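You operate a simulated robot arm through the tools that you are given. There is no shell and no other tool. Be economical: measure what you need, move in short steps, check, and stop when the job is done.

Carry out the task below with a simulated two-armed robot. There is one attempt and no reset: what you move stays moved.

## Task
Pick up the carton labelled "soda" from the top of the wooden table with one hand, pass it to the other hand and put it on the top of the back counter. Set down upright: carton.

The check looks at the end state, three seconds after you hand in, the way a careful person would. Anything else that was tipped, shoved, dropped, spilled or broken makes it a failure.

## Robot
Two 7-joint arms with three-finger grippers on one trunk, on a base that drives. Base frame: it is fixed to the floor where the robot stands at the start and does not move with it; the origin is under the middle of the robot, x ahead of it, y to its left, z up. Units: m, degrees, N and s.
The left shoulder is at the start at [0.093, 0.083, 1.09], the right one opposite. With the tool pointing down near the work surface each hand reaches from about 0.38 to 0.84 m from the robot's upright axis, wherever it stands, measured 20 degrees to its own side. Places, roughly: top of the back counter [-1.4, -3.7, 0.8]. Payload 2.94 kg a hand.
Tool frame (each hand has its own): the origin (TCP) lies between the finger pads and is the grasp point; the fingertips stand 0.03 m ahead of it; z points along the fingers, y is the line along which they close. The gripper opens to 0.128 m. The gripper's body begins 0.093 m behind the TCP.
Orientation is that of the tool frame in the base frame, as a unit quaternion [x, y, z, w]. With the fingers straight down and closing along the base's y, the tool's x points along the base's -x, its y along +y and its z along -z.

## Interface
- The arms move only by the tool apply_moves. It takes "left_deltas", "right_deltas" or both (then of equal length, played together; a hand with none holds still); each is a list of rows, each an object (a shift or turn left out is 0, a gripper value left out holds the last) with "xyz": the shift along the tool's x, y, z in units of 40 mm (1.0 is 40 mm), a list of three; "delta_rot": the turn, a rotation vector about the tool's x, y, z in units of 6 degrees (1.0 is 6 degrees), a list of three. In form: [{"xyz": [tx, ty, tz], "delta_rot": [ax, ay, az]}, ...]. A call has 1 to 8 rows; each row shifts and turns the commanded pose from where the row before left it, along the tool's axes as they then stand. "left_gripper" and "right_gripper" are, for a hand that has rows, the gripper command, from -1 (shut) to 1 (fully open), values between in proportion, set as the call begins (left out, the last holds). A call with a number of a shift or a turn outside -1 to 1 is refused whole. Rows are played at 5 a second. More than 0.05 m and 8.6 degrees between two rows, or a gripper value outside its range, and nothing of the call is played. Where a pose cannot be reached the arm comes as near as it can. A force on the tool above 40 N (or 10 N above the force at the start of the call, whichever is more), or a blocked arm, ends the call early, and 0.2 s more pass. The fingers move at their own pace and stop on an object; they squeeze with about 28 N. The grip force told is the motor's: it shows also when the fingers shut on nothing. Time passes only in rows, and 0.2 s behind the last, so rows that do not move let the fingers close. The reply holds the time, the measured pose of the TCP, the force on the tool along the base axes, the opening and the grip force, in the units named above and with some noise, with the torque about the TCP (base axes, N m) and any sound that the robot's microphone picked up.
- Cameras (640 x 400 px; columns grow to the right, rows downward): "scene" is now at [0.2127, -0.0397, 1.2365]; the picture's right is [0.11, -0.99, -0.03], its down [-0.66, -0.05, -0.75] and it looks along [0.74, 0.11, -0.66] (base axes); focal length 214 px, centre (320, 200). "left" rides on the left gripper at [0.069, 0.015, -0.12] in its tool frame; the picture's right is [-0.21, 0.98, 0.00], its down [-0.82, -0.18, -0.54] and it looks along [-0.53, -0.12, 0.84] (tool axes); focal length 251 px, centre (320, 200). "right" rides on the right gripper at [0.069, -0.015, -0.12] in its tool frame; the picture's right is [0.22, 0.98, 0.00], its down [-0.82, 0.18, -0.54] and it looks along [-0.53, 0.12, 0.84] (tool axes); focal length 251 px, centre (320, 200). There is no depth. A picture from a camera that has moved, and an enlarged one, comes with that camera's place and axes in the base frame and with its lens.
- camera(camera): a new picture of that camera. It takes no simulated time.
- slide_trunk(by): slides the trunk up (or, below 0, down) by that many m; the arms and the scene camera ride with it, the base frame stays. It gives what a move gives, with no picture.
- base_move(legs): drives the robot by 1 to 6 legs, each [ahead, left, turn to the left] in m, m and degrees, along the robot's own axes; the way and the turn of a leg run together, so that a leg with both is an arc; at most 1.5 m and 180 degrees a leg. The arms and the cameras ride along, it lands a little off, and it stops where it bumps. It gives what a move gives.
- head_to(pan, tilt): turns the head with the scene camera to pan (to the left, within 80 degrees either way) and tilt (down, from -29 to 69), counted from straight ahead of the robot. It gives what a move gives.
- close_up(camera, box): a new picture of the part [left, top, right, bottom] of that camera's present view, enlarged. It takes no simulated time.
- finish_job(): hands the job in; it is judged then, once.

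Work in short steps. Places have to be worked out from the pictures, the camera data and where the tool is seen: move nearer, look again, correct. Check each grasp and each placing, and mend what went wrong. You have 120 turns and 100 pictures in all, those below and enlarged ones among them. Open the grippers and draw the arms clear of the work before you hand the job in, unless the task says otherwise; then end with one line.

The tools are called after ">>>" by a JSON object that holds its "api" and its "payload". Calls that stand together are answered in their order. apply_moves: Moves the arms, as the interface text tells. Its arguments: {"type":"object","properties":{"left_deltas":{"type":"array","items":{"type":"object","properties":{"xyz":{"type":"array","items":{"type":"number"}},"delta_rot":{"type":"array","items":{"type":"number"}}}}},"left_gripper":{"type":"number"},"right_deltas":{"type":"array","items":{"type":"object","properties":{"xyz":{"type":"array","items":{"type":"number"}},"delta_rot":{"type":"array","items":{"type":"number"}}}}},"right_gripper":{"type":"number"}},"required":[]} The other tools are called the same way: slide_trunk (by) slides the trunk up or down; base_move (legs) drives the base; head_to (pan, tilt) turns the head that bears the scene camera; camera (camera) takes a picture; close_up (camera, box) takes an enlarged picture of a part of a camera's view; finish_job () hands the job in.

At the start:

```text
time_s: 0.0
left_ee_pos: [0.5262, 0.2033, 1.1116]
left_orientation: [-0.039, 0.998, -0.041, -0.003]
left_wrist_force: [-0.1, 0.1, 0.2]
left_ft_torque: [-0.03, 0.0, -0.03]
left_finger_gap: 0.1278
left_grasp_force: 0.0
right_ee_pos: [0.5762, -0.3534, 1.0893]
right_orientation: [0.033, 0.999, 0.017, 0.003]
right_wrist_force: [0.0, 0.8, -0.2]
right_ft_torque: [-0.01, -0.02, 0.02]
right_finger_gap: 0.128
right_grasp_force: 0.0
trunk travel left (down, up): [-0.3, 0.247]
robot x, y, heading: [-0.0026, -0.0015, -4.0]
head pan, tilt: [10.2, 41.8]
```

scene: 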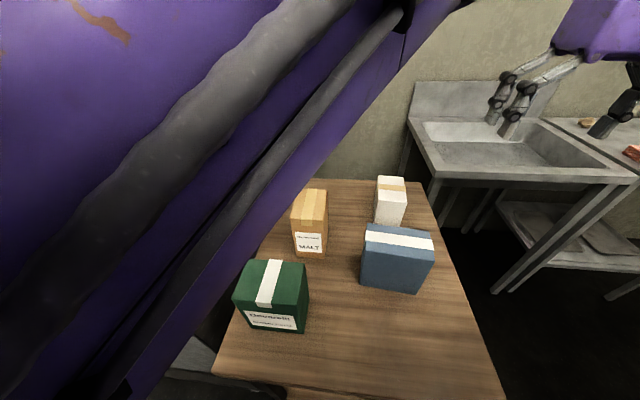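
right: 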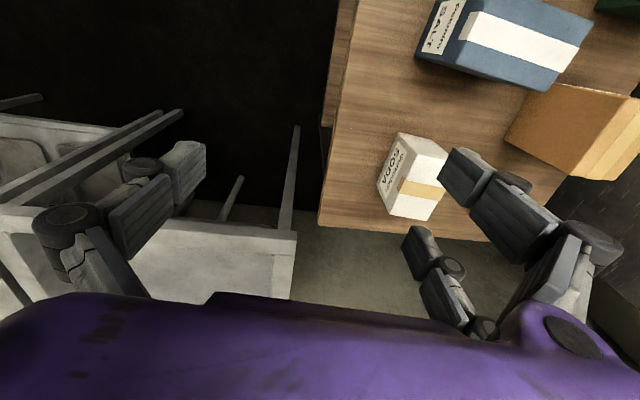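
left: 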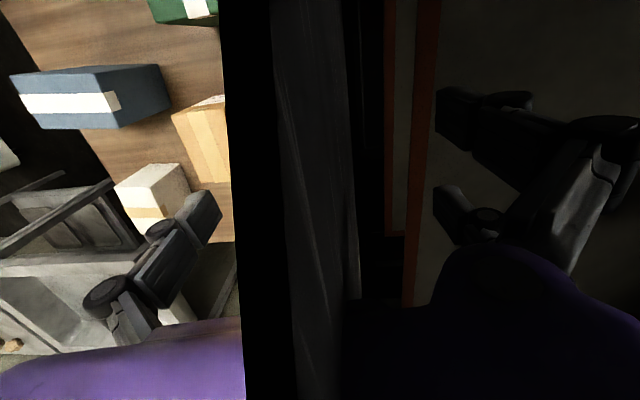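

The soda carton is the white one at the far right of the table, at about [0.70, -0.17]. I'll enlarge it in both views to place it exactly.

>>> {"api": "close_up", "payload": {"camera": "right", "box": [320, 80, 560, 250]}}

>>> {"api": "close_up", "payload": {"camera": "scene", "box": [280, 160, 460, 300]}}

```text
2.35 times, centred on (440, 165) of right
camera zoom: at [0.5047, -0.3696, 1.208], right [-0.15, 0.99, 0.03], down [0.83, 0.11, 0.55], along [0.54, 0.11, -0.83], focal length 592 px, centre (38, 282)
```

zoom: 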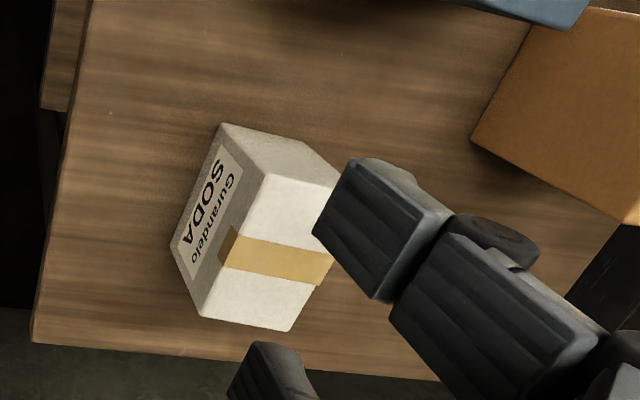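

```text
2.86 times, centred on (370, 230) of scene
camera zoom: at [0.2127, -0.0397, 1.2365], right [0.11, -0.99, -0.03], down [-0.66, -0.05, -0.75], along [0.74, 0.11, -0.66], focal length 613 px, centre (177, 114)
```

zoom: 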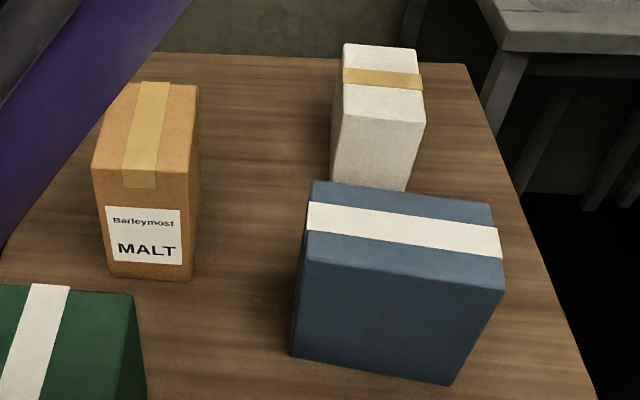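

Triangulating gives a carton top at z≈0.869 centred on [0.685, -0.167], a table at about 0.767, and a size of about 0.11 (x) × 0.07 (y) × 0.10. Its yaw is about -4°, which matches the right hand. I'll move the right hand above its far half so the near half stays free for the left hand.

>>> {"api": "apply_moves", "payload": {"right_deltas": [{"xyz": [-0.59, 0.965, 0]}, {"xyz": [-0.59, 0.965, 0]}, {"xyz": [-0.59, 0.965, 0]}, {"xyz": [-0.59, 0.965, 0]}, {"xyz": [-0.59, 0.965, 0]}, {"xyz": [0, 0, 1]}, {"xyz": [0, 0, 1]}], "right_gripper": 1}}

>>> {"api": "camera", "payload": {"camera": "right"}}

>>> {"api": "camera", "payload": {"camera": "scene"}}

```text
time_s: 1.8
left_ee_pos: [0.5237, 0.2034, 1.1116]
left_orientation: [-0.028, 0.999, -0.044, -0.004]
left_wrist_force: [0.4, 0.6, -0.2]
left_ft_torque: [0.03, 0.02, 0.0]
left_finger_gap: 0.1277
left_grasp_force: 0.0
right_ee_pos: [0.6963, -0.1757, 1.0235]
right_orientation: [0.043, 0.999, 0.013, 0.006]
right_wrist_force: [-1.0, 0.2, 0.1]
right_ft_torque: [0.01, -0.07, 0.02]
right_finger_gap: 0.1282
right_grasp_force: 0.2
trunk travel left (down, up): [-0.3, 0.247]
robot x, y, heading: [-0.0029, -0.0066, -5.0]
head pan, tilt: [10.2, 41.8]
stopped in row 7 (right hand): the arm was blocked; the commanded pose is now the measured one
```

```text
94 pictures are left
camera right: at [0.6249, -0.1902, 1.1426], right [-0.13, 0.99, 0.03], down [0.83, 0.09, 0.56], along [0.55, 0.09, -0.83], focal length 251 px, centre (320, 200)
```

right: 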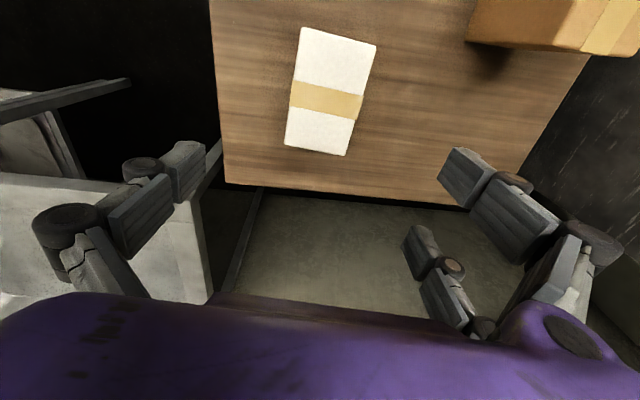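

```text
93 pictures are left
camera scene: at [0.203, -0.0371, 1.2382], right [0.09, -1.0, -0.02], down [-0.66, -0.04, -0.75], along [0.75, 0.08, -0.66], focal length 214 px, centre (320, 200)
```

scene: 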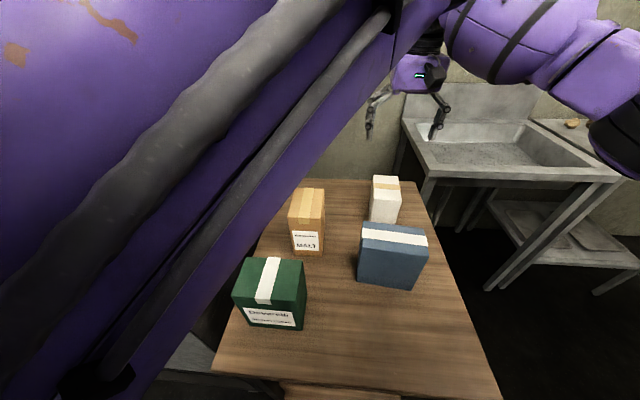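

The right hand stopped at z 1.02 because the arm was blocked, with almost no force at the wrist. I'll turn the head right to see what the elbow is touching.

>>> {"api": "head_to", "payload": {"pan": -35, "tilt": 25}}

>>> {"api": "camera", "payload": {"camera": "scene"}}

```text
time_s: 2.9
left_ee_pos: [0.5262, 0.2034, 1.1118]
left_orientation: [-0.03, 0.999, -0.04, -0.004]
left_wrist_force: [0.5, 0.1, -0.8]
left_ft_torque: [0.0, 0.0, -0.02]
left_finger_gap: 0.1276
left_grasp_force: 0.1
right_ee_pos: [0.6993, -0.1752, 1.0225]
right_orientation: [0.043, 0.999, 0.015, 0.006]
right_wrist_force: [0.0, 0.0, -0.1]
right_ft_torque: [-0.02, 0.02, -0.02]
right_finger_gap: 0.1281
right_grasp_force: 0.0
trunk travel left (down, up): [-0.3, 0.247]
robot x, y, heading: [-0.0048, 0.0, -4.7]
head pan, tilt: [-35.0, 25.0]
```

```text
92 pictures are left
camera scene: at [0.2124, -0.0548, 1.2628], right [-0.1, -0.99, -0.03], down [-0.42, 0.07, -0.91], along [0.9, -0.08, -0.42], focal length 214 px, centre (320, 200)
```

scene: 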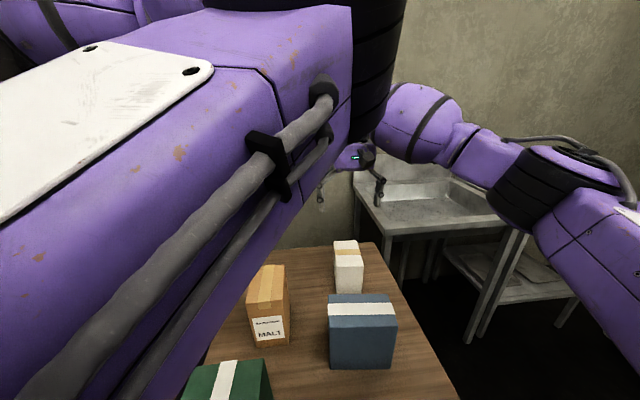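

The left arm's elbow (black band) sits right next to the right forearm, so that's likely what blocked it. I'll move the left hand further left and look again.

>>> {"api": "apply_moves", "payload": {"left_deltas": [{"xyz": [0, 1, 0]}, {"xyz": [0, 1, 0]}, {"xyz": [0, 1, 0]}, {"xyz": [0, 1, 0]}, {"xyz": [0, 1, 0]}]}}

>>> {"api": "camera", "payload": {"camera": "scene"}}

```text
time_s: 3.6
left_ee_pos: [0.5422, 0.2249, 1.1128]
left_orientation: [0.064, 0.998, 0.004, -0.011]
left_wrist_force: [0.3, 1.1, 0.4]
left_ft_torque: [-0.01, 0.03, 0.01]
left_finger_gap: 0.1281
left_grasp_force: 0.1
right_ee_pos: [0.6957, -0.1729, 1.0247]
right_orientation: [0.045, 0.999, 0.01, 0.006]
right_wrist_force: [-0.9, -1.3, 0.6]
right_ft_torque: [0.13, -0.1, -0.01]
right_finger_gap: 0.1283
right_grasp_force: 0.0
trunk travel left (down, up): [-0.3, 0.247]
robot x, y, heading: [0.0011, -0.0024, -5.2]
head pan, tilt: [-35.0, 25.0]
stopped in row 3 (left hand): the arm was blocked; the commanded pose is now the measured one
```

```text
91 pictures are left
camera scene: at [0.19, -0.097, 1.2631], right [-0.65, -0.76, -0.02], down [-0.31, 0.29, -0.9], along [0.7, -0.58, -0.43], focal length 214 px, centre (320, 200)
```

scene: 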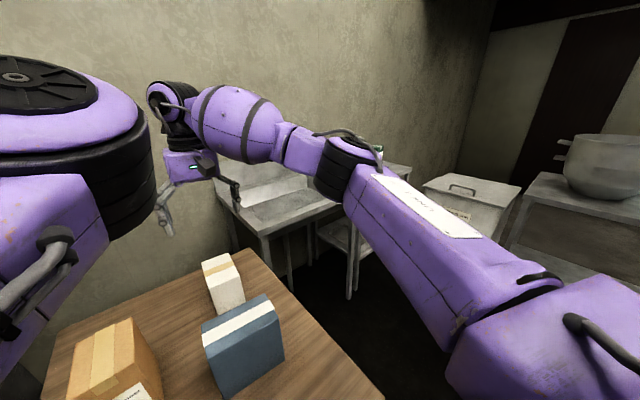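

The left elbow bulges in front of the robot and presses on the right wrist. I'll pull the right hand back to the right first, then move the left hand left and see where its elbow goes.

>>> {"api": "apply_moves", "payload": {"right_deltas": [{"xyz": [0, -1, 0]}, {"xyz": [0, -1, 0]}, {"xyz": [0, -1, 0]}, {"xyz": [0, -1, 0]}, {"xyz": [0, -1, 0]}]}}

>>> {"api": "apply_moves", "payload": {"left_deltas": [{"xyz": [0, 1, 0]}, {"xyz": [0, 1, 0]}, {"xyz": [0, 1, 0]}, {"xyz": [0, 1, 0]}, {"xyz": [0, 1, 0]}]}}

>>> {"api": "head_to", "payload": {"pan": 5, "tilt": 10}}

>>> {"api": "camera", "payload": {"camera": "scene"}}

```text
time_s: 5.0
left_ee_pos: [0.5468, 0.2251, 1.1114]
left_orientation: [0.072, 0.997, 0.005, -0.009]
left_wrist_force: [-0.6, 0.3, -0.4]
left_ft_torque: [0.03, 0.0, -0.02]
left_finger_gap: 0.1279
left_grasp_force: 0.1
right_ee_pos: [0.6805, -0.3677, 1.0197]
right_orientation: [0.048, 0.999, 0.007, 0.004]
right_wrist_force: [-1.9, -0.3, 1.3]
right_ft_torque: [0.07, -0.1, 0.01]
right_finger_gap: 0.128
right_grasp_force: 0.0
trunk travel left (down, up): [-0.3, 0.247]
robot x, y, heading: [-0.0015, -0.0033, -5.4]
head pan, tilt: [-35.0, 25.0]
stopped in row 5 (right hand): the arm was blocked; the commanded pose is now the measured one
```

```text
time_s: 5.8
left_ee_pos: [0.5868, 0.2429, 1.1172]
left_orientation: [0.167, 0.985, 0.04, -0.024]
left_wrist_force: [-0.5, 0.8, -0.1]
left_ft_torque: [0.0, 0.03, -0.02]
left_finger_gap: 0.128
left_grasp_force: 0.1
right_ee_pos: [0.6731, -0.38, 1.0204]
right_orientation: [0.052, 0.999, 0.009, 0.006]
right_wrist_force: [-0.6, 0.2, -0.8]
right_ft_torque: [0.01, -0.05, 0.0]
right_finger_gap: 0.128
right_grasp_force: 0.1
trunk travel left (down, up): [-0.3, 0.247]
robot x, y, heading: [-0.0031, -0.0033, -5.9]
head pan, tilt: [-35.0, 25.0]
stopped in row 4 (left hand): the arm was blocked; the commanded pose is now the measured one
```

```text
time_s: 6.9
left_ee_pos: [0.5882, 0.2428, 1.1162]
left_orientation: [0.164, 0.985, 0.042, -0.024]
left_wrist_force: [0.7, -0.6, 0.2]
left_ft_torque: [0.02, 0.01, 0.0]
left_finger_gap: 0.128
left_grasp_force: 0.1
right_ee_pos: [0.6777, -0.3801, 1.0177]
right_orientation: [0.052, 0.999, 0.011, 0.004]
right_wrist_force: [0.4, -0.3, 0.2]
right_ft_torque: [0.0, -0.01, 0.0]
right_finger_gap: 0.1279
right_grasp_force: 0.1
trunk travel left (down, up): [-0.3, 0.247]
robot x, y, heading: [-0.0002, -0.0049, -6.0]
head pan, tilt: [5.0, 10.0]
```

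```text
90 pictures are left
camera scene: at [0.2156, -0.0405, 1.2878], right [-0.02, -1.0, -0.02], down [-0.17, 0.02, -0.99], along [0.99, -0.02, -0.17], focal length 214 px, centre (320, 200)
```

scene: 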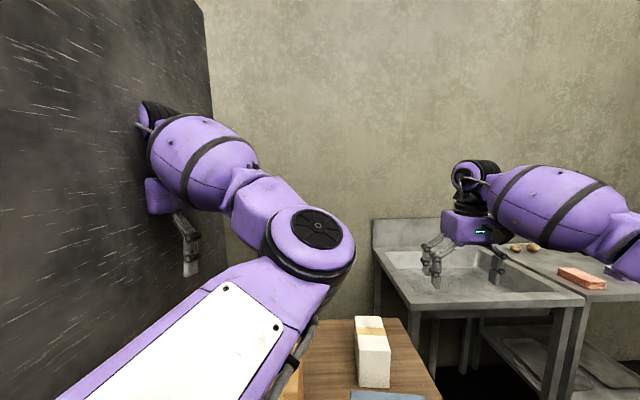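

The left hand is jammed against a dark wall on the left, and that is what pushes its elbow inward. The robot needs to stand further right. I'll bring the left hand off the wall and check the surroundings before driving.

>>> {"api": "apply_moves", "payload": {"left_deltas": [{"xyz": [0.3, -1, 0]}, {"xyz": [0.5, -0.6, 0]}]}}

>>> {"api": "head_to", "payload": {"pan": -80, "tilt": 30}}

>>> {"api": "apply_moves", "payload": {"left_deltas": [{"xyz": [0, 0, 0]}, {"xyz": [0, 0, 0]}, {"xyz": [0, 0, 0]}, {"xyz": [0, 0, 0]}]}}

>>> {"api": "camera", "payload": {"camera": "scene"}}

```text
time_s: 7.5
left_ee_pos: [0.5369, 0.2261, 1.1036]
left_orientation: [0.15, 0.988, 0.022, -0.028]
left_wrist_force: [-1.1, -0.1, -0.2]
left_ft_torque: [0.05, -0.07, -0.02]
left_finger_gap: 0.1281
left_grasp_force: 0.1
right_ee_pos: [0.683, -0.3551, 1.0227]
right_orientation: [0.049, 0.999, 0.001, 0.003]
right_wrist_force: [-1.1, -0.8, 0.5]
right_ft_torque: [0.08, -0.12, -0.01]
right_finger_gap: 0.1279
right_grasp_force: 0.2
trunk travel left (down, up): [-0.3, 0.247]
robot x, y, heading: [-0.0057, -0.0008, -5.7]
head pan, tilt: [5.0, 10.0]
```

```text
time_s: 9.1
left_ee_pos: [0.5422, 0.2222, 1.1017]
left_orientation: [0.153, 0.988, 0.023, -0.029]
left_wrist_force: [0.0, -0.1, 0.1]
left_ft_torque: [0.02, -0.03, -0.01]
left_finger_gap: 0.1279
left_grasp_force: 0.1
right_ee_pos: [0.6854, -0.3586, 1.0187]
right_orientation: [0.05, 0.999, 0.001, 0.001]
right_wrist_force: [0.3, -0.1, 0.5]
right_ft_torque: [0.03, -0.01, 0.04]
right_finger_gap: 0.1281
right_grasp_force: 0.0
trunk travel left (down, up): [-0.3, 0.247]
robot x, y, heading: [0.0001, -0.004, -5.8]
head pan, tilt: [-80.0, 30.0]
```

```text
time_s: 10.1
left_ee_pos: [0.5418, 0.2226, 1.1012]
left_orientation: [0.155, 0.987, 0.023, -0.029]
left_wrist_force: [-0.5, 0.7, 0.8]
left_ft_torque: [0.0, -0.01, -0.06]
left_finger_gap: 0.128
left_grasp_force: 0.1
right_ee_pos: [0.6849, -0.3586, 1.0187]
right_orientation: [0.05, 0.999, 0.002, 0.001]
right_wrist_force: [0.6, 1.0, -0.2]
right_ft_torque: [0.02, -0.01, 0.0]
right_finger_gap: 0.128
right_grasp_force: 0.2
trunk travel left (down, up): [-0.3, 0.247]
robot x, y, heading: [-0.0034, -0.005, -6.0]
head pan, tilt: [-80.0, 30.0]
```

```text
89 pictures are left
camera scene: at [0.1389, -0.1054, 1.2542], right [-1.0, -0.07, 0.0], down [-0.04, 0.5, -0.87], along [0.06, -0.86, -0.5], focal length 214 px, centre (320, 200)
```

scene: 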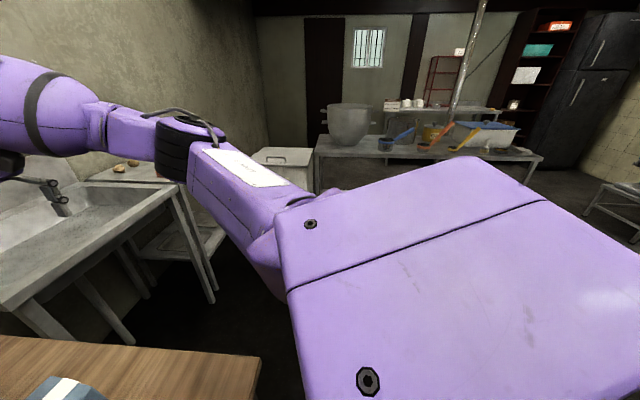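

The floor to the right and behind looks free; the back counter is the far one behind the pot table. I'll back off, shift right about 0.2 m and straighten the heading.

>>> {"api": "base_move", "payload": {"legs": [[-0.25, 0, 0], [0, -0.22, 0], [0, 0, 5]]}}

>>> {"api": "head_to", "payload": {"pan": 10, "tilt": 20}}

>>> {"api": "apply_moves", "payload": {"left_deltas": [{"xyz": [0, 0.9, 0], "delta_rot": [0, 0, -0.8]}, {"xyz": [0, 0.9, 0], "delta_rot": [0, 0, -0.8]}, {"xyz": [0, 0.9, 0], "delta_rot": [0, 0, -0.8]}]}}

>>> {"api": "camera", "payload": {"camera": "scene"}}

```text
time_s: 11.4
left_ee_pos: [0.42, 0.2332, 1.1023]
left_orientation: [0.173, 0.984, 0.032, -0.024]
left_wrist_force: [3.4, 0.2, 2.3]
left_ft_torque: [0.04, 0.55, -0.09]
left_finger_gap: 0.1281
left_grasp_force: 0.1
right_ee_pos: [0.5546, -0.3444, 1.0198]
right_orientation: [0.05, 0.999, 0.002, 0.002]
right_wrist_force: [-0.4, -0.1, -0.7]
right_ft_torque: [-0.01, 0.01, 0.0]
right_finger_gap: 0.1279
right_grasp_force: 0.0
trunk travel left (down, up): [-0.3, 0.247]
robot x, y, heading: [-0.1356, 0.0095, -5.6]
head pan, tilt: [-80.0, 30.0]
stopped in leg 1: the force on the tool passed its limit at 142 N (the readings are from after the stop); the commanded pose is now the measured one
```

```text
time_s: 13.1
left_ee_pos: [0.4193, 0.2342, 1.1023]
left_orientation: [0.173, 0.984, 0.03, -0.024]
left_wrist_force: [7.3, -0.6, 4.6]
left_ft_torque: [0.08, 1.33, -0.26]
left_finger_gap: 0.128
left_grasp_force: 0.1
right_ee_pos: [0.5558, -0.3447, 1.0205]
right_orientation: [0.049, 0.999, 0.001, 0.001]
right_wrist_force: [-0.4, -0.2, -0.3]
right_ft_torque: [0.01, -0.02, -0.02]
right_finger_gap: 0.1278
right_grasp_force: 0.0
trunk travel left (down, up): [-0.3, 0.247]
robot x, y, heading: [-0.134, 0.0123, -5.7]
head pan, tilt: [10.0, 20.0]
```

```text
time_s: 13.7
left_ee_pos: [0.4367, 0.2458, 1.1142]
left_orientation: [0.129, 0.99, 0.046, -0.022]
left_wrist_force: [-0.3, -0.2, 0.1]
left_ft_torque: [-0.01, -0.01, -0.02]
left_finger_gap: 0.1281
left_grasp_force: 0.0
right_ee_pos: [0.5382, -0.3715, 1.0223]
right_orientation: [0.055, 0.998, 0.009, 0.006]
right_wrist_force: [-1.0, 0.2, 2.3]
right_ft_torque: [-0.06, -0.11, -0.01]
right_finger_gap: 0.1279
right_grasp_force: 0.0
trunk travel left (down, up): [-0.3, 0.247]
robot x, y, heading: [-0.1366, 0.0062, -6.8]
head pan, tilt: [10.0, 20.0]
stopped in row 3 (left hand): the force on the tool passed its limit at 56 N (the readings are from after the stop); the commanded pose is now the measured one
```

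```text
88 pictures are left
camera scene: at [0.0805, -0.0204, 1.2721], right [0.06, -1.0, -0.01], down [-0.33, -0.01, -0.94], along [0.94, 0.06, -0.33], focal length 214 px, centre (320, 200)
```

scene: 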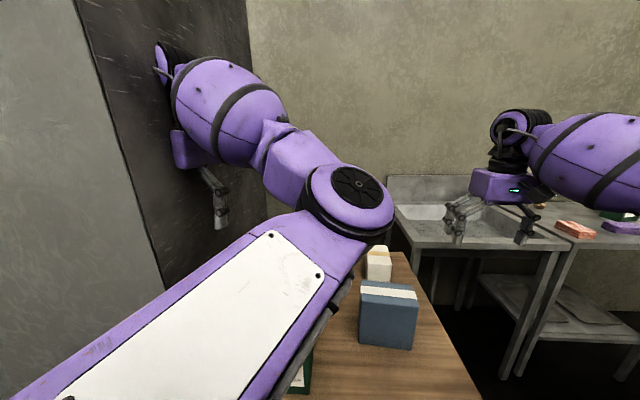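

The left hand hit something on the left while backing. I'll look through the left camera before moving anything.

>>> {"api": "camera", "payload": {"camera": "left"}}

>>> {"api": "head_to", "payload": {"pan": 70, "tilt": 15}}

>>> {"api": "camera", "payload": {"camera": "scene"}}

```text
87 pictures are left
camera left: at [0.3782, 0.2658, 1.2386], right [0.46, 0.89, 0.07], down [0.76, -0.43, 0.48], along [0.45, -0.16, -0.88], focal length 251 px, centre (320, 200)
```

left: 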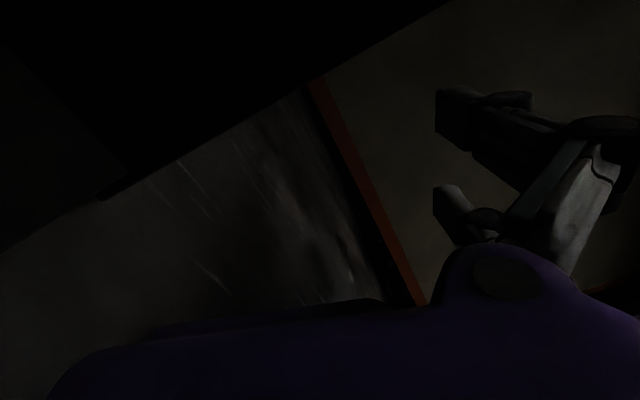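

```text
time_s: 15.0
left_ee_pos: [0.4396, 0.2465, 1.1128]
left_orientation: [0.124, 0.991, 0.049, -0.022]
left_wrist_force: [-0.8, -0.1, -0.2]
left_ft_torque: [0.0, 0.0, 0.0]
left_finger_gap: 0.1278
left_grasp_force: 0.0
right_ee_pos: [0.5409, -0.3744, 1.019]
right_orientation: [0.055, 0.998, 0.01, 0.004]
right_wrist_force: [-0.3, -0.6, -0.1]
right_ft_torque: [0.0, -0.03, 0.03]
right_finger_gap: 0.1279
right_grasp_force: 0.0
trunk travel left (down, up): [-0.3, 0.247]
robot x, y, heading: [-0.1338, 0.0037, -6.3]
head pan, tilt: [70.0, 15.0]
```

```text
86 pictures are left
camera scene: at [0.0319, 0.0549, 1.2807], right [0.89, -0.45, 0.0], down [-0.11, -0.21, -0.97], along [0.43, 0.87, -0.24], focal length 214 px, centre (320, 200)
```

scene: 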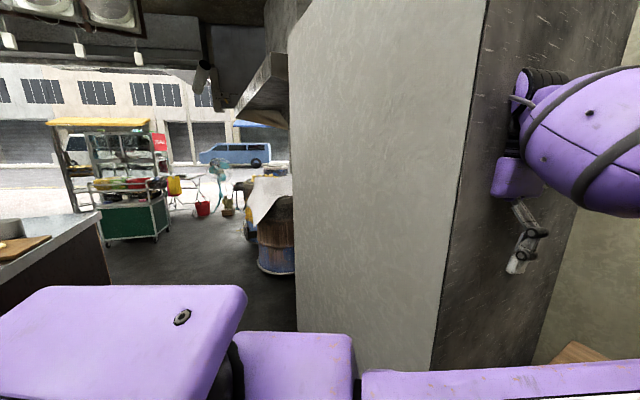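

That's a fixed pillar on the left, so no harm was done. I'll strafe right first to free the left arm before anything else.

>>> {"api": "base_move", "payload": {"legs": [[0, -0.25, 0]]}}

```text
time_s: 16.4
left_ee_pos: [0.4373, 0.2301, 1.0976]
left_orientation: [0.115, 0.992, 0.036, -0.025]
left_wrist_force: [4.6, 11.2, 0.7]
left_ft_torque: [-1.46, 0.5, -0.69]
left_finger_gap: 0.1279
left_grasp_force: 0.1
right_ee_pos: [0.5471, -0.4095, 1.0201]
right_orientation: [0.051, 0.999, 0.001, 0.001]
right_wrist_force: [-0.2, -0.7, -0.7]
right_ft_torque: [0.02, 0.04, 0.01]
right_finger_gap: 0.128
right_grasp_force: 0.0
trunk travel left (down, up): [-0.3, 0.247]
robot x, y, heading: [-0.145, -0.0512, -5.9]
head pan, tilt: [70.0, 15.0]
stopped in leg 1: the force on the tool passed its limit at 90 N (the readings are from after the stop); the commanded pose is now the measured one
```

The hand is blocked both ways in y, and only one of its fingers shows against the panel. The fingers seem to straddle a wall edge, so I'll lift the left hand straight up.

>>> {"api": "apply_moves", "payload": {"left_deltas": [{"xyz": [0, 0, -1]}, {"xyz": [0, 0, -1]}, {"xyz": [0, 0, -1]}, {"xyz": [0, 0, -1]}]}}

>>> {"api": "camera", "payload": {"camera": "scene"}}

>>> {"api": "camera", "payload": {"camera": "left"}}

```text
time_s: 16.8
left_ee_pos: [0.4365, 0.2253, 1.1137]
left_orientation: [0.111, 0.993, 0.023, -0.028]
left_wrist_force: [1.6, 10.1, -13.3]
left_ft_torque: [-1.59, -0.38, -0.72]
left_finger_gap: 0.1278
left_grasp_force: 0.1
right_ee_pos: [0.5454, -0.4077, 1.0196]
right_orientation: [0.051, 0.999, 0.001, 0.001]
right_wrist_force: [0.4, -0.1, 0.4]
right_ft_torque: [0.02, -0.01, 0.01]
right_finger_gap: 0.1281
right_grasp_force: 0.1
trunk travel left (down, up): [-0.3, 0.247]
robot x, y, heading: [-0.1386, -0.0535, -5.8]
head pan, tilt: [70.0, 15.0]
stopped in row 1 (left hand): the force on the tool passed its limit at 110 N (the readings are from after the stop); the commanded pose is now the measured one
```

```text
85 pictures are left
camera scene: at [0.0354, 0.0207, 1.278], right [0.9, -0.44, 0.0], down [-0.11, -0.23, -0.97], along [0.42, 0.87, -0.26], focal length 214 px, centre (320, 200)
```

scene: 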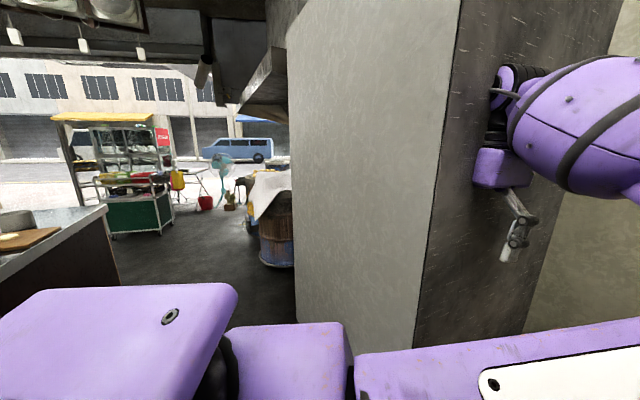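

```text
84 pictures are left
camera left: at [0.3799, 0.249, 1.2394], right [0.43, 0.9, 0.03], down [0.79, -0.39, 0.48], along [0.45, -0.18, -0.88], focal length 251 px, centre (320, 200)
```

left: 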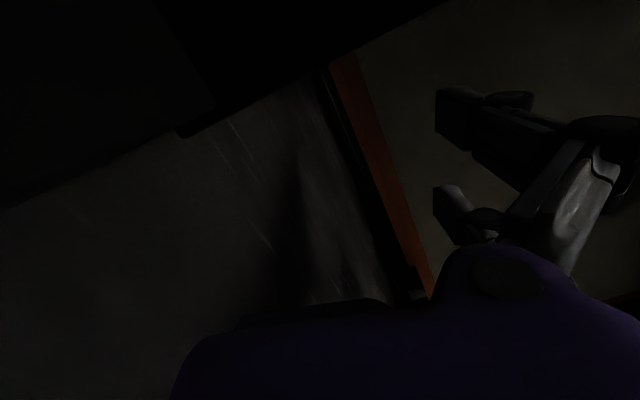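

By triangulation the dark face is a plane at y≈0.195, with x from about 0.29 to 0.75. The hand's +y half and its camera are behind that plane. I'll look closely at where hand and pillar meet.

>>> {"api": "head_to", "payload": {"pan": 45, "tilt": 0}}

>>> {"api": "apply_moves", "payload": {"right_deltas": [{"xyz": [0, 0, 0]}, {"xyz": [0, 0, 0]}]}}

>>> {"api": "camera", "payload": {"camera": "scene"}}

```text
time_s: 17.7
left_ee_pos: [0.4398, 0.2266, 1.1132]
left_orientation: [0.11, 0.993, 0.025, -0.028]
left_wrist_force: [-2.9, 12.4, -30.1]
left_ft_torque: [-2.31, -1.96, -0.62]
left_finger_gap: 0.1281
left_grasp_force: 0.0
right_ee_pos: [0.5468, -0.4088, 1.0196]
right_orientation: [0.051, 0.999, -0.001, 0.001]
right_wrist_force: [-0.8, -0.6, 0.1]
right_ft_torque: [-0.01, 0.02, -0.05]
right_finger_gap: 0.1277
right_grasp_force: 0.1
trunk travel left (down, up): [-0.3, 0.247]
robot x, y, heading: [-0.1433, -0.0531, -5.8]
head pan, tilt: [45.0, 0.0]
```

```text
time_s: 18.3
left_ee_pos: [0.4385, 0.2255, 1.1139]
left_orientation: [0.11, 0.993, 0.024, -0.028]
left_wrist_force: [-5.3, 12.2, -36.8]
left_ft_torque: [-2.43, -2.88, -0.49]
left_finger_gap: 0.128
left_grasp_force: 0.2
right_ee_pos: [0.5471, -0.4072, 1.02]
right_orientation: [0.051, 0.999, 0.0, 0.0]
right_wrist_force: [0.3, 0.1, 0.0]
right_ft_torque: [0.0, 0.0, -0.04]
right_finger_gap: 0.128
right_grasp_force: 0.0
trunk travel left (down, up): [-0.3, 0.247]
robot x, y, heading: [-0.1403, -0.0556, -5.8]
head pan, tilt: [45.0, 0.0]
```

```text
83 pictures are left
camera scene: at [0.0647, -0.0054, 1.302], right [0.63, -0.78, 0.0], down [0.0, 0.0, -1.0], along [0.78, 0.63, 0.0], focal length 214 px, centre (320, 200)
```

scene: 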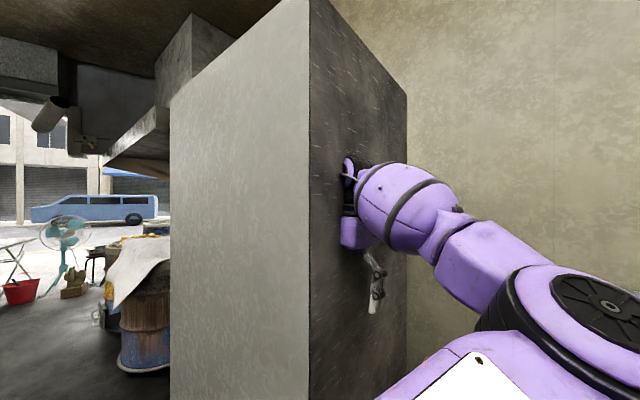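

The hand and wrist visibly sit half inside the slab, and pushing straight out only snags the camera side. I'll lower the hand slightly to relieve the load and drive forward, back towards the starting spot where there was no contact.

>>> {"api": "apply_moves", "payload": {"left_deltas": [{"xyz": [-0.2, 0.2, 0.5]}]}}

>>> {"api": "base_move", "payload": {"legs": [[0.11, 0.0, 0]]}}

```text
time_s: 18.7
left_ee_pos: [0.4475, 0.2291, 1.0979]
left_orientation: [0.112, 0.993, 0.028, -0.026]
left_wrist_force: [0.2, -0.5, -0.5]
left_ft_torque: [-0.01, 0.02, 0.01]
left_finger_gap: 0.1278
left_grasp_force: 0.0
right_ee_pos: [0.5459, -0.4117, 1.0192]
right_orientation: [0.051, 0.999, 0.002, 0.0]
right_wrist_force: [0.5, -0.6, -0.6]
right_ft_torque: [0.01, 0.04, 0.01]
right_finger_gap: 0.1279
right_grasp_force: 0.0
trunk travel left (down, up): [-0.3, 0.247]
robot x, y, heading: [-0.1391, -0.0532, -5.8]
head pan, tilt: [45.0, 0.0]
```

```text
time_s: 19.9
left_ee_pos: [0.552, 0.2204, 1.0969]
left_orientation: [0.111, 0.993, 0.026, -0.027]
left_wrist_force: [0.5, 0.8, -0.2]
left_ft_torque: [0.03, 0.03, 0.01]
left_finger_gap: 0.1281
left_grasp_force: 0.2
right_ee_pos: [0.6558, -0.4196, 1.0202]
right_orientation: [0.05, 0.999, 0.002, 0.002]
right_wrist_force: [0.5, -0.8, -0.8]
right_ft_torque: [0.0, 0.03, -0.02]
right_finger_gap: 0.1284
right_grasp_force: 0.0
trunk travel left (down, up): [-0.3, 0.247]
robot x, y, heading: [-0.0371, -0.0638, -5.9]
head pan, tilt: [45.0, 0.0]
```

Free now, with no force. I'll undo the hand's yaw and slide it towards -y in small steps with the arm.

>>> {"api": "apply_moves", "payload": {"left_deltas": [{"xyz": [0, -0.2, 0], "delta_rot": [0, 0, -1]}, {"xyz": [0, -0.2, 0], "delta_rot": [0, 0, -1]}, {"xyz": [0, -0.3, 0], "delta_rot": [0, 0, -1]}, {"xyz": [0, -0.5, 0]}, {"xyz": [0, -0.5, 0]}]}}

>>> {"api": "camera", "payload": {"camera": "scene"}}

```text
time_s: 21.1
left_ee_pos: [0.5528, 0.1529, 1.0944]
left_orientation: [-0.047, 0.998, 0.03, -0.022]
left_wrist_force: [-0.4, -0.1, 0.1]
left_ft_torque: [0.02, -0.02, -0.02]
left_finger_gap: 0.1278
left_grasp_force: 0.0
right_ee_pos: [0.6539, -0.4189, 1.0213]
right_orientation: [0.049, 0.999, 0.002, 0.001]
right_wrist_force: [-0.1, -0.2, -0.6]
right_ft_torque: [-0.01, 0.0, -0.02]
right_finger_gap: 0.128
right_grasp_force: 0.1
trunk travel left (down, up): [-0.3, 0.247]
robot x, y, heading: [-0.0305, -0.0617, -6.2]
head pan, tilt: [45.0, 0.0]
```

```text
82 pictures are left
camera scene: at [0.1708, -0.0198, 1.3026], right [0.63, -0.77, 0.0], down [0.0, 0.0, -1.0], along [0.77, 0.63, 0.0], focal length 214 px, centre (320, 200)
```

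scene: 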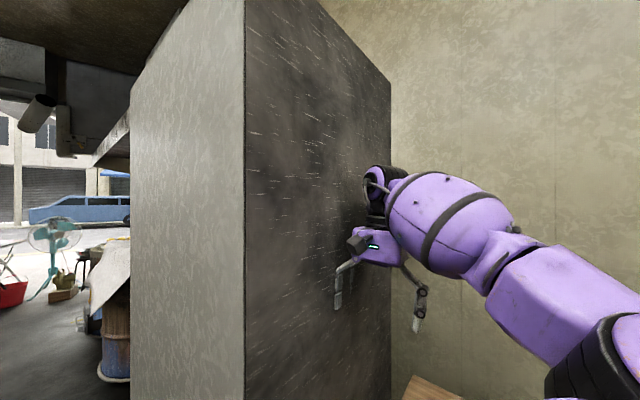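

The hand is out and both fingers show. I'll take it further from the slab, then back up and strafe right.

>>> {"api": "apply_moves", "payload": {"left_deltas": [{"xyz": [0, -0.8, 0]}, {"xyz": [0, -0.8, 0]}, {"xyz": [0, -0.8, 0]}]}}

>>> {"api": "base_move", "payload": {"legs": [[-0.15, 0, 0]]}}

>>> {"api": "base_move", "payload": {"legs": [[0, -0.28, 0], [0, 0, 5]]}}

>>> {"api": "head_to", "payload": {"pan": 5, "tilt": 30}}

>>> {"api": "apply_moves", "payload": {"right_deltas": [{"xyz": [0, 0, 0]}, {"xyz": [0, 0, 0]}]}}

>>> {"api": "camera", "payload": {"camera": "scene"}}

```text
time_s: 21.9
left_ee_pos: [0.5623, 0.0668, 1.0881]
left_orientation: [-0.061, 0.997, 0.027, -0.024]
left_wrist_force: [-0.5, 0.7, 0.7]
left_ft_torque: [-0.03, -0.02, 0.01]
left_finger_gap: 0.128
left_grasp_force: 0.0
right_ee_pos: [0.655, -0.4191, 1.0199]
right_orientation: [0.05, 0.999, 0.002, 0.001]
right_wrist_force: [-0.4, 0.2, -0.9]
right_ft_torque: [-0.01, 0.0, 0.0]
right_finger_gap: 0.1277
right_grasp_force: 0.1
trunk travel left (down, up): [-0.3, 0.247]
robot x, y, heading: [-0.033, -0.0629, -5.5]
head pan, tilt: [45.0, 0.0]
```

```text
time_s: 23.2
left_ee_pos: [0.4183, 0.0799, 1.0874]
left_orientation: [-0.057, 0.998, 0.025, -0.024]
left_wrist_force: [-0.6, -0.4, -0.6]
left_ft_torque: [0.02, -0.06, 0.0]
left_finger_gap: 0.128
left_grasp_force: 0.1
right_ee_pos: [0.5073, -0.406, 1.0199]
right_orientation: [0.05, 0.999, 0.002, 0.003]
right_wrist_force: [-0.4, -0.5, 0.6]
right_ft_torque: [0.01, -0.03, -0.01]
right_finger_gap: 0.1281
right_grasp_force: 0.1
trunk travel left (down, up): [-0.3, 0.247]
robot x, y, heading: [-0.1768, -0.0505, -6.0]
head pan, tilt: [45.0, 0.0]
```

```text
time_s: 26.7
left_ee_pos: [0.3759, -0.1362, 1.0881]
left_orientation: [-0.107, 0.994, 0.023, -0.026]
left_wrist_force: [-0.1, -1.0, 0.4]
left_ft_torque: [0.01, 0.01, 0.01]
left_finger_gap: 0.1279
left_grasp_force: 0.1
right_ee_pos: [0.5123, -0.6126, 1.0199]
right_orientation: [0.003, 1.0, 0.002, 0.0]
right_wrist_force: [-0.2, 0.1, 0.5]
right_ft_torque: [-0.04, -0.01, 0.01]
right_finger_gap: 0.1282
right_grasp_force: 0.0
trunk travel left (down, up): [-0.3, 0.247]
robot x, y, heading: [-0.2052, -0.3252, -0.5]
head pan, tilt: [45.0, 0.0]
```

```text
time_s: 27.8
left_ee_pos: [0.3764, -0.137, 1.0879]
left_orientation: [-0.107, 0.994, 0.023, -0.027]
left_wrist_force: [-0.6, 0.0, -1.0]
left_ft_torque: [0.02, -0.01, 0.0]
left_finger_gap: 0.1281
left_grasp_force: 0.1
right_ee_pos: [0.512, -0.6131, 1.0209]
right_orientation: [0.003, 1.0, 0.001, 0.001]
right_wrist_force: [-0.5, 0.0, -0.8]
right_ft_torque: [0.02, -0.02, 0.01]
right_finger_gap: 0.1283
right_grasp_force: 0.1
trunk travel left (down, up): [-0.3, 0.247]
robot x, y, heading: [-0.2058, -0.3267, -0.5]
head pan, tilt: [5.0, 30.0]
```

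```text
time_s: 28.4
left_ee_pos: [0.3754, -0.1359, 1.0871]
left_orientation: [-0.108, 0.994, 0.023, -0.027]
left_wrist_force: [-1.2, -0.1, -0.6]
left_ft_torque: [0.01, 0.0, -0.02]
left_finger_gap: 0.1281
left_grasp_force: 0.0
right_ee_pos: [0.5125, -0.6136, 1.0203]
right_orientation: [0.003, 1.0, 0.002, 0.0]
right_wrist_force: [-0.7, -0.2, 0.1]
right_ft_torque: [0.0, -0.01, 0.01]
right_finger_gap: 0.128
right_grasp_force: 0.2
trunk travel left (down, up): [-0.3, 0.247]
robot x, y, heading: [-0.2061, -0.3267, -0.4]
head pan, tilt: [5.0, 30.0]
```

```text
81 pictures are left
camera scene: at [0.0189, -0.3158, 1.2542], right [0.08, -1.0, 0.0], down [-0.5, -0.04, -0.87], along [0.86, 0.07, -0.5], focal length 214 px, centre (320, 200)
```

scene: 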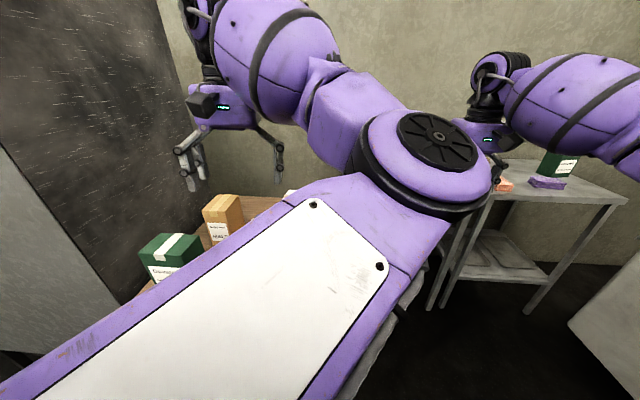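

The left elbow still sticks out in front to the right and would obstruct the handover. I'll back away for space and stretch the left arm out to its own side so the elbow unfolds.

>>> {"api": "base_move", "payload": {"legs": [[-0.3, 0, 0]]}}

>>> {"api": "apply_moves", "payload": {"left_deltas": [{"xyz": [0, 1, 0], "delta_rot": [0, 0, 0.5]}, {"xyz": [0, 1, 0], "delta_rot": [0, 0, 0.5]}, {"xyz": [0, 1, 0], "delta_rot": [0, 0, 0.5]}, {"xyz": [0, 1, 0]}, {"xyz": [0, 1, 0]}, {"xyz": [0, 1, 0]}, {"xyz": [0, 1, 0]}]}}

>>> {"api": "camera", "payload": {"camera": "scene"}}

```text
time_s: 30.4
left_ee_pos: [0.081, -0.1385, 1.0883]
left_orientation: [-0.103, 0.994, 0.024, -0.026]
left_wrist_force: [-0.8, 0.0, 0.0]
left_ft_torque: [-0.02, -0.02, 0.0]
left_finger_gap: 0.1279
left_grasp_force: 0.0
right_ee_pos: [0.2129, -0.6153, 1.0203]
right_orientation: [0.007, 1.0, 0.001, 0.001]
right_wrist_force: [0.1, -0.8, 0.2]
right_ft_torque: [0.01, -0.02, 0.02]
right_finger_gap: 0.1282
right_grasp_force: 0.1
trunk travel left (down, up): [-0.3, 0.247]
robot x, y, heading: [-0.5007, -0.3197, -0.9]
head pan, tilt: [5.0, 30.0]
```

```text
time_s: 32.0
left_ee_pos: [0.0549, 0.1408, 1.0996]
left_orientation: [-0.025, 0.999, 0.022, -0.028]
left_wrist_force: [0.5, 0.5, 0.2]
left_ft_torque: [0.04, 0.0, -0.01]
left_finger_gap: 0.1278
left_grasp_force: 0.0
right_ee_pos: [0.2141, -0.6145, 1.0203]
right_orientation: [0.006, 1.0, 0.002, 0.001]
right_wrist_force: [-0.7, 0.0, 0.6]
right_ft_torque: [0.0, -0.02, 0.01]
right_finger_gap: 0.128
right_grasp_force: 0.0
trunk travel left (down, up): [-0.3, 0.247]
robot x, y, heading: [-0.5036, -0.3229, -0.6]
head pan, tilt: [5.0, 30.0]
```

```text
80 pictures are left
camera scene: at [-0.2773, -0.3139, 1.2542], right [0.07, -1.0, 0.0], down [-0.5, -0.04, -0.87], along [0.86, 0.06, -0.5], focal length 214 px, centre (320, 200)
```

scene: 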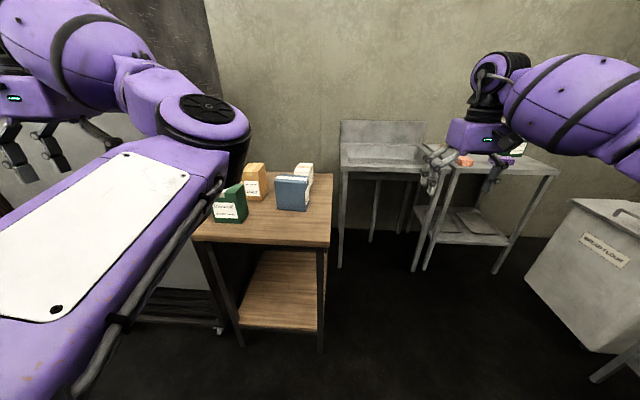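

The left arm unfolds nicely and the cartons are undisturbed. New plan: the left hand picks, with the robot at y≈-0.33, and the right hand takes over. First I'll draw the right hand back and up, and bring the left hand in front of the robot.

>>> {"api": "apply_moves", "payload": {"right_deltas": [{"xyz": [0.9, -0.5, -0.4]}, {"xyz": [0.9, -0.5, -0.4]}, {"xyz": [0.9, -0.5, -0.4]}, {"xyz": [0.9, -0.5, -0.4]}, {"xyz": [0, 0, 0]}, {"xyz": [0, 0, 0]}], "left_deltas": [{"xyz": [-0.4, -1, 0]}, {"xyz": [-0.4, -1, 0]}, {"xyz": [-0.4, -1, 0]}, {"xyz": [-0.4, -1, 0]}, {"xyz": [-0.4, -1, 0]}, {"xyz": [-0.4, -1, 0]}]}}

>>> {"api": "camera", "payload": {"camera": "scene"}}

```text
time_s: 33.4
left_ee_pos: [0.1615, -0.0953, 1.0849]
left_orientation: [-0.025, 0.999, 0.023, -0.028]
left_wrist_force: [-0.6, 0.0, 0.0]
left_ft_torque: [0.05, -0.03, 0.0]
left_finger_gap: 0.1281
left_grasp_force: 0.2
right_ee_pos: [0.0671, -0.6952, 1.0851]
right_orientation: [0.007, 1.0, 0.002, 0.002]
right_wrist_force: [0.8, 0.6, 0.4]
right_ft_torque: [0.05, -0.01, 0.01]
right_finger_gap: 0.1284
right_grasp_force: 0.1
trunk travel left (down, up): [-0.3, 0.247]
robot x, y, heading: [-0.5009, -0.3224, -0.8]
head pan, tilt: [5.0, 30.0]
```

```text
79 pictures are left
camera scene: at [-0.2777, -0.3158, 1.2543], right [0.07, -1.0, 0.0], down [-0.5, -0.04, -0.87], along [0.86, 0.06, -0.5], focal length 214 px, centre (320, 200)
```

scene: 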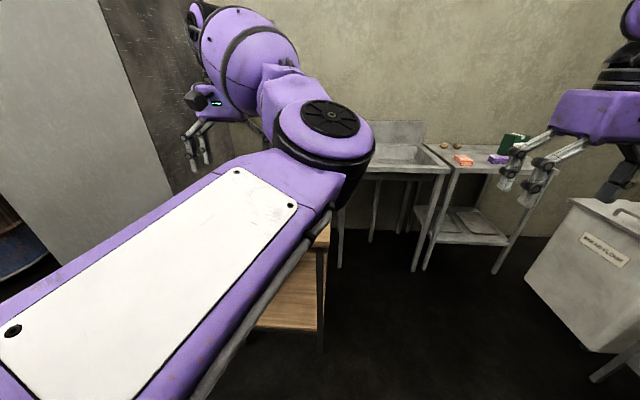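

Both arms are in good places, so I'll drive forward about 0.46 m to the table.

>>> {"api": "base_move", "payload": {"legs": [[0.46, 0, 0]]}}

>>> {"api": "camera", "payload": {"camera": "left"}}

>>> {"api": "camera", "payload": {"camera": "scene"}}

```text
time_s: 36.2
left_ee_pos: [0.6275, -0.1054, 1.0843]
left_orientation: [-0.022, 0.999, 0.021, -0.027]
left_wrist_force: [-0.3, 0.6, 0.1]
left_ft_torque: [0.02, -0.01, -0.01]
left_finger_gap: 0.1282
left_grasp_force: 0.1
right_ee_pos: [0.5287, -0.7057, 1.0849]
right_orientation: [0.01, 1.0, 0.001, 0.001]
right_wrist_force: [-0.4, 0.4, -0.4]
right_ft_torque: [-0.02, -0.01, 0.03]
right_finger_gap: 0.1281
right_grasp_force: 0.0
trunk travel left (down, up): [-0.3, 0.247]
robot x, y, heading: [-0.0373, -0.3294, -1.1]
head pan, tilt: [5.0, 30.0]
```

```text
78 pictures are left
camera left: at [0.5643, -0.098, 1.2091], right [0.17, 0.98, 0.03], down [0.86, -0.17, 0.49], along [0.48, -0.06, -0.87], focal length 251 px, centre (320, 200)
```

left: 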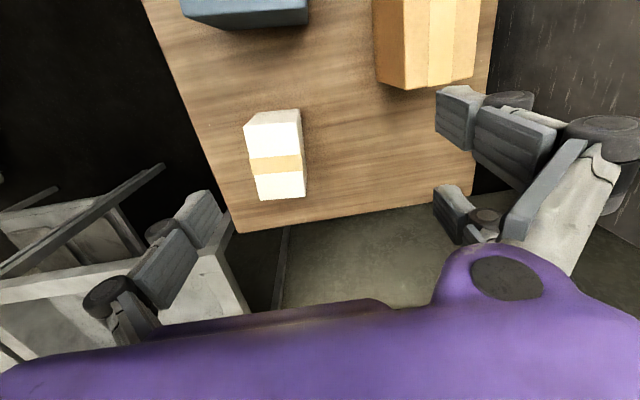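

```text
77 pictures are left
camera scene: at [0.1864, -0.3242, 1.2542], right [0.07, -1.0, 0.0], down [-0.5, -0.03, -0.87], along [0.86, 0.06, -0.5], focal length 214 px, centre (320, 200)
```

scene: 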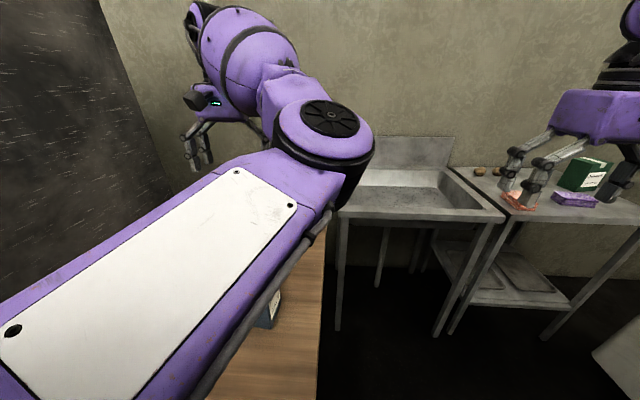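

The left camera puts the carton at about [0.682, -0.169] with yaw about -6°. I'll move the left hand over its far half, level and yaw it, and come partway down.

>>> {"api": "apply_moves", "payload": {"left_deltas": [{"xyz": [-0.45, -0.43, 0], "delta_rot": [0.1, -0.13, 0.36]}, {"xyz": [-0.45, -0.43, 0], "delta_rot": [0.1, -0.13, 0.36]}, {"xyz": [-0.45, -0.43, 0], "delta_rot": [0.1, -0.13, 0.36]}, {"xyz": [-0.43, -0.43, 0], "delta_rot": [0.1, -0.13, 0.36]}, {"xyz": [0, 0, 1]}, {"xyz": [0, 0, 1]}, {"xyz": [0, 0, 0]}], "left_gripper": 1}}

>>> {"api": "camera", "payload": {"camera": "left"}}

```text
time_s: 37.8
left_ee_pos: [0.6956, -0.1744, 1.0002]
left_orientation: [0.055, 0.999, -0.001, -0.001]
left_wrist_force: [0.4, -0.3, -0.5]
left_ft_torque: [-0.01, -0.05, 0.03]
left_finger_gap: 0.1281
left_grasp_force: 0.0
right_ee_pos: [0.5272, -0.7072, 1.0842]
right_orientation: [0.011, 1.0, 0.002, 0.002]
right_wrist_force: [-0.9, 1.2, -0.3]
right_ft_torque: [0.01, 0.0, -0.02]
right_finger_gap: 0.1277
right_grasp_force: 0.1
trunk travel left (down, up): [-0.3, 0.247]
robot x, y, heading: [-0.0387, -0.3292, -0.8]
head pan, tilt: [5.0, 30.0]
```

```text
76 pictures are left
camera left: at [0.6289, -0.1525, 1.1207], right [0.32, 0.95, 0.0], down [0.8, -0.27, 0.54], along [0.51, -0.17, -0.84], focal length 251 px, centre (320, 200)
```

left: 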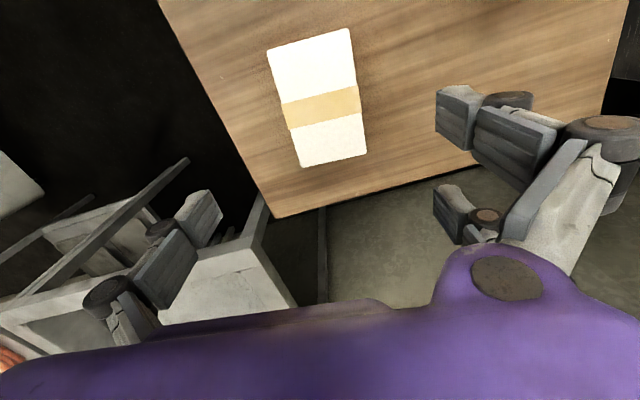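

The carton centre is now [0.681, -0.168] with yaw -5.5°, and the hand is within 6 mm of target. I'll correct that and go down to z≈0.836.

>>> {"api": "apply_moves", "payload": {"left_deltas": [{"xyz": [-0.12, 0.12, 0.82]}, {"xyz": [0, 0, 0.82]}, {"xyz": [0, 0, 0.82]}, {"xyz": [0, 0, 0.82]}, {"xyz": [0, 0, 0.82]}, {"xyz": [0, 0, 0]}]}}

>>> {"api": "camera", "payload": {"camera": "left"}}

```text
time_s: 39.2
left_ee_pos: [0.7013, -0.1693, 0.8348]
left_orientation: [0.053, 0.999, -0.001, -0.001]
left_wrist_force: [0.1, 0.1, 0.3]
left_ft_torque: [0.04, -0.03, -0.02]
left_finger_gap: 0.128
left_grasp_force: 0.1
right_ee_pos: [0.5279, -0.7059, 1.0845]
right_orientation: [0.011, 1.0, 0.002, 0.002]
right_wrist_force: [-0.1, 0.1, 0.9]
right_ft_torque: [-0.02, -0.02, -0.01]
right_finger_gap: 0.1278
right_grasp_force: 0.1
trunk travel left (down, up): [-0.3, 0.247]
robot x, y, heading: [-0.0401, -0.3311, -1.0]
head pan, tilt: [5.0, 30.0]
```

```text
75 pictures are left
camera left: at [0.6345, -0.1474, 0.9574], right [0.32, 0.95, 0.0], down [0.8, -0.27, 0.54], along [0.51, -0.17, -0.84], focal length 251 px, centre (320, 200)
```

left: 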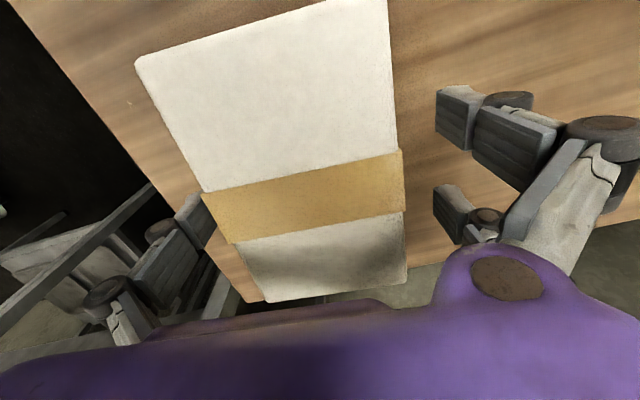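

The fingers straddle the carton cleanly. I'll close on it.

>>> {"api": "apply_moves", "payload": {"left_deltas": [{"xyz": [0, 0, 0]}, {"xyz": [0, 0, 0]}, {"xyz": [0, 0, 0]}, {"xyz": [0, 0, 0]}], "left_gripper": -1}}

```text
time_s: 40.2
left_ee_pos: [0.7018, -0.1712, 0.837]
left_orientation: [0.054, 0.999, 0.0, -0.001]
left_wrist_force: [-0.1, -1.8, 1.7]
left_ft_torque: [-0.23, 0.13, 0.13]
left_finger_gap: 0.0695
left_grasp_force: 27.8
right_ee_pos: [0.5277, -0.7055, 1.0838]
right_orientation: [0.011, 1.0, 0.002, 0.001]
right_wrist_force: [0.6, 0.6, -0.9]
right_ft_torque: [0.0, 0.0, 0.02]
right_finger_gap: 0.1281
right_grasp_force: 0.0
trunk travel left (down, up): [-0.3, 0.247]
robot x, y, heading: [-0.0406, -0.3297, -0.9]
head pan, tilt: [5.0, 30.0]
```

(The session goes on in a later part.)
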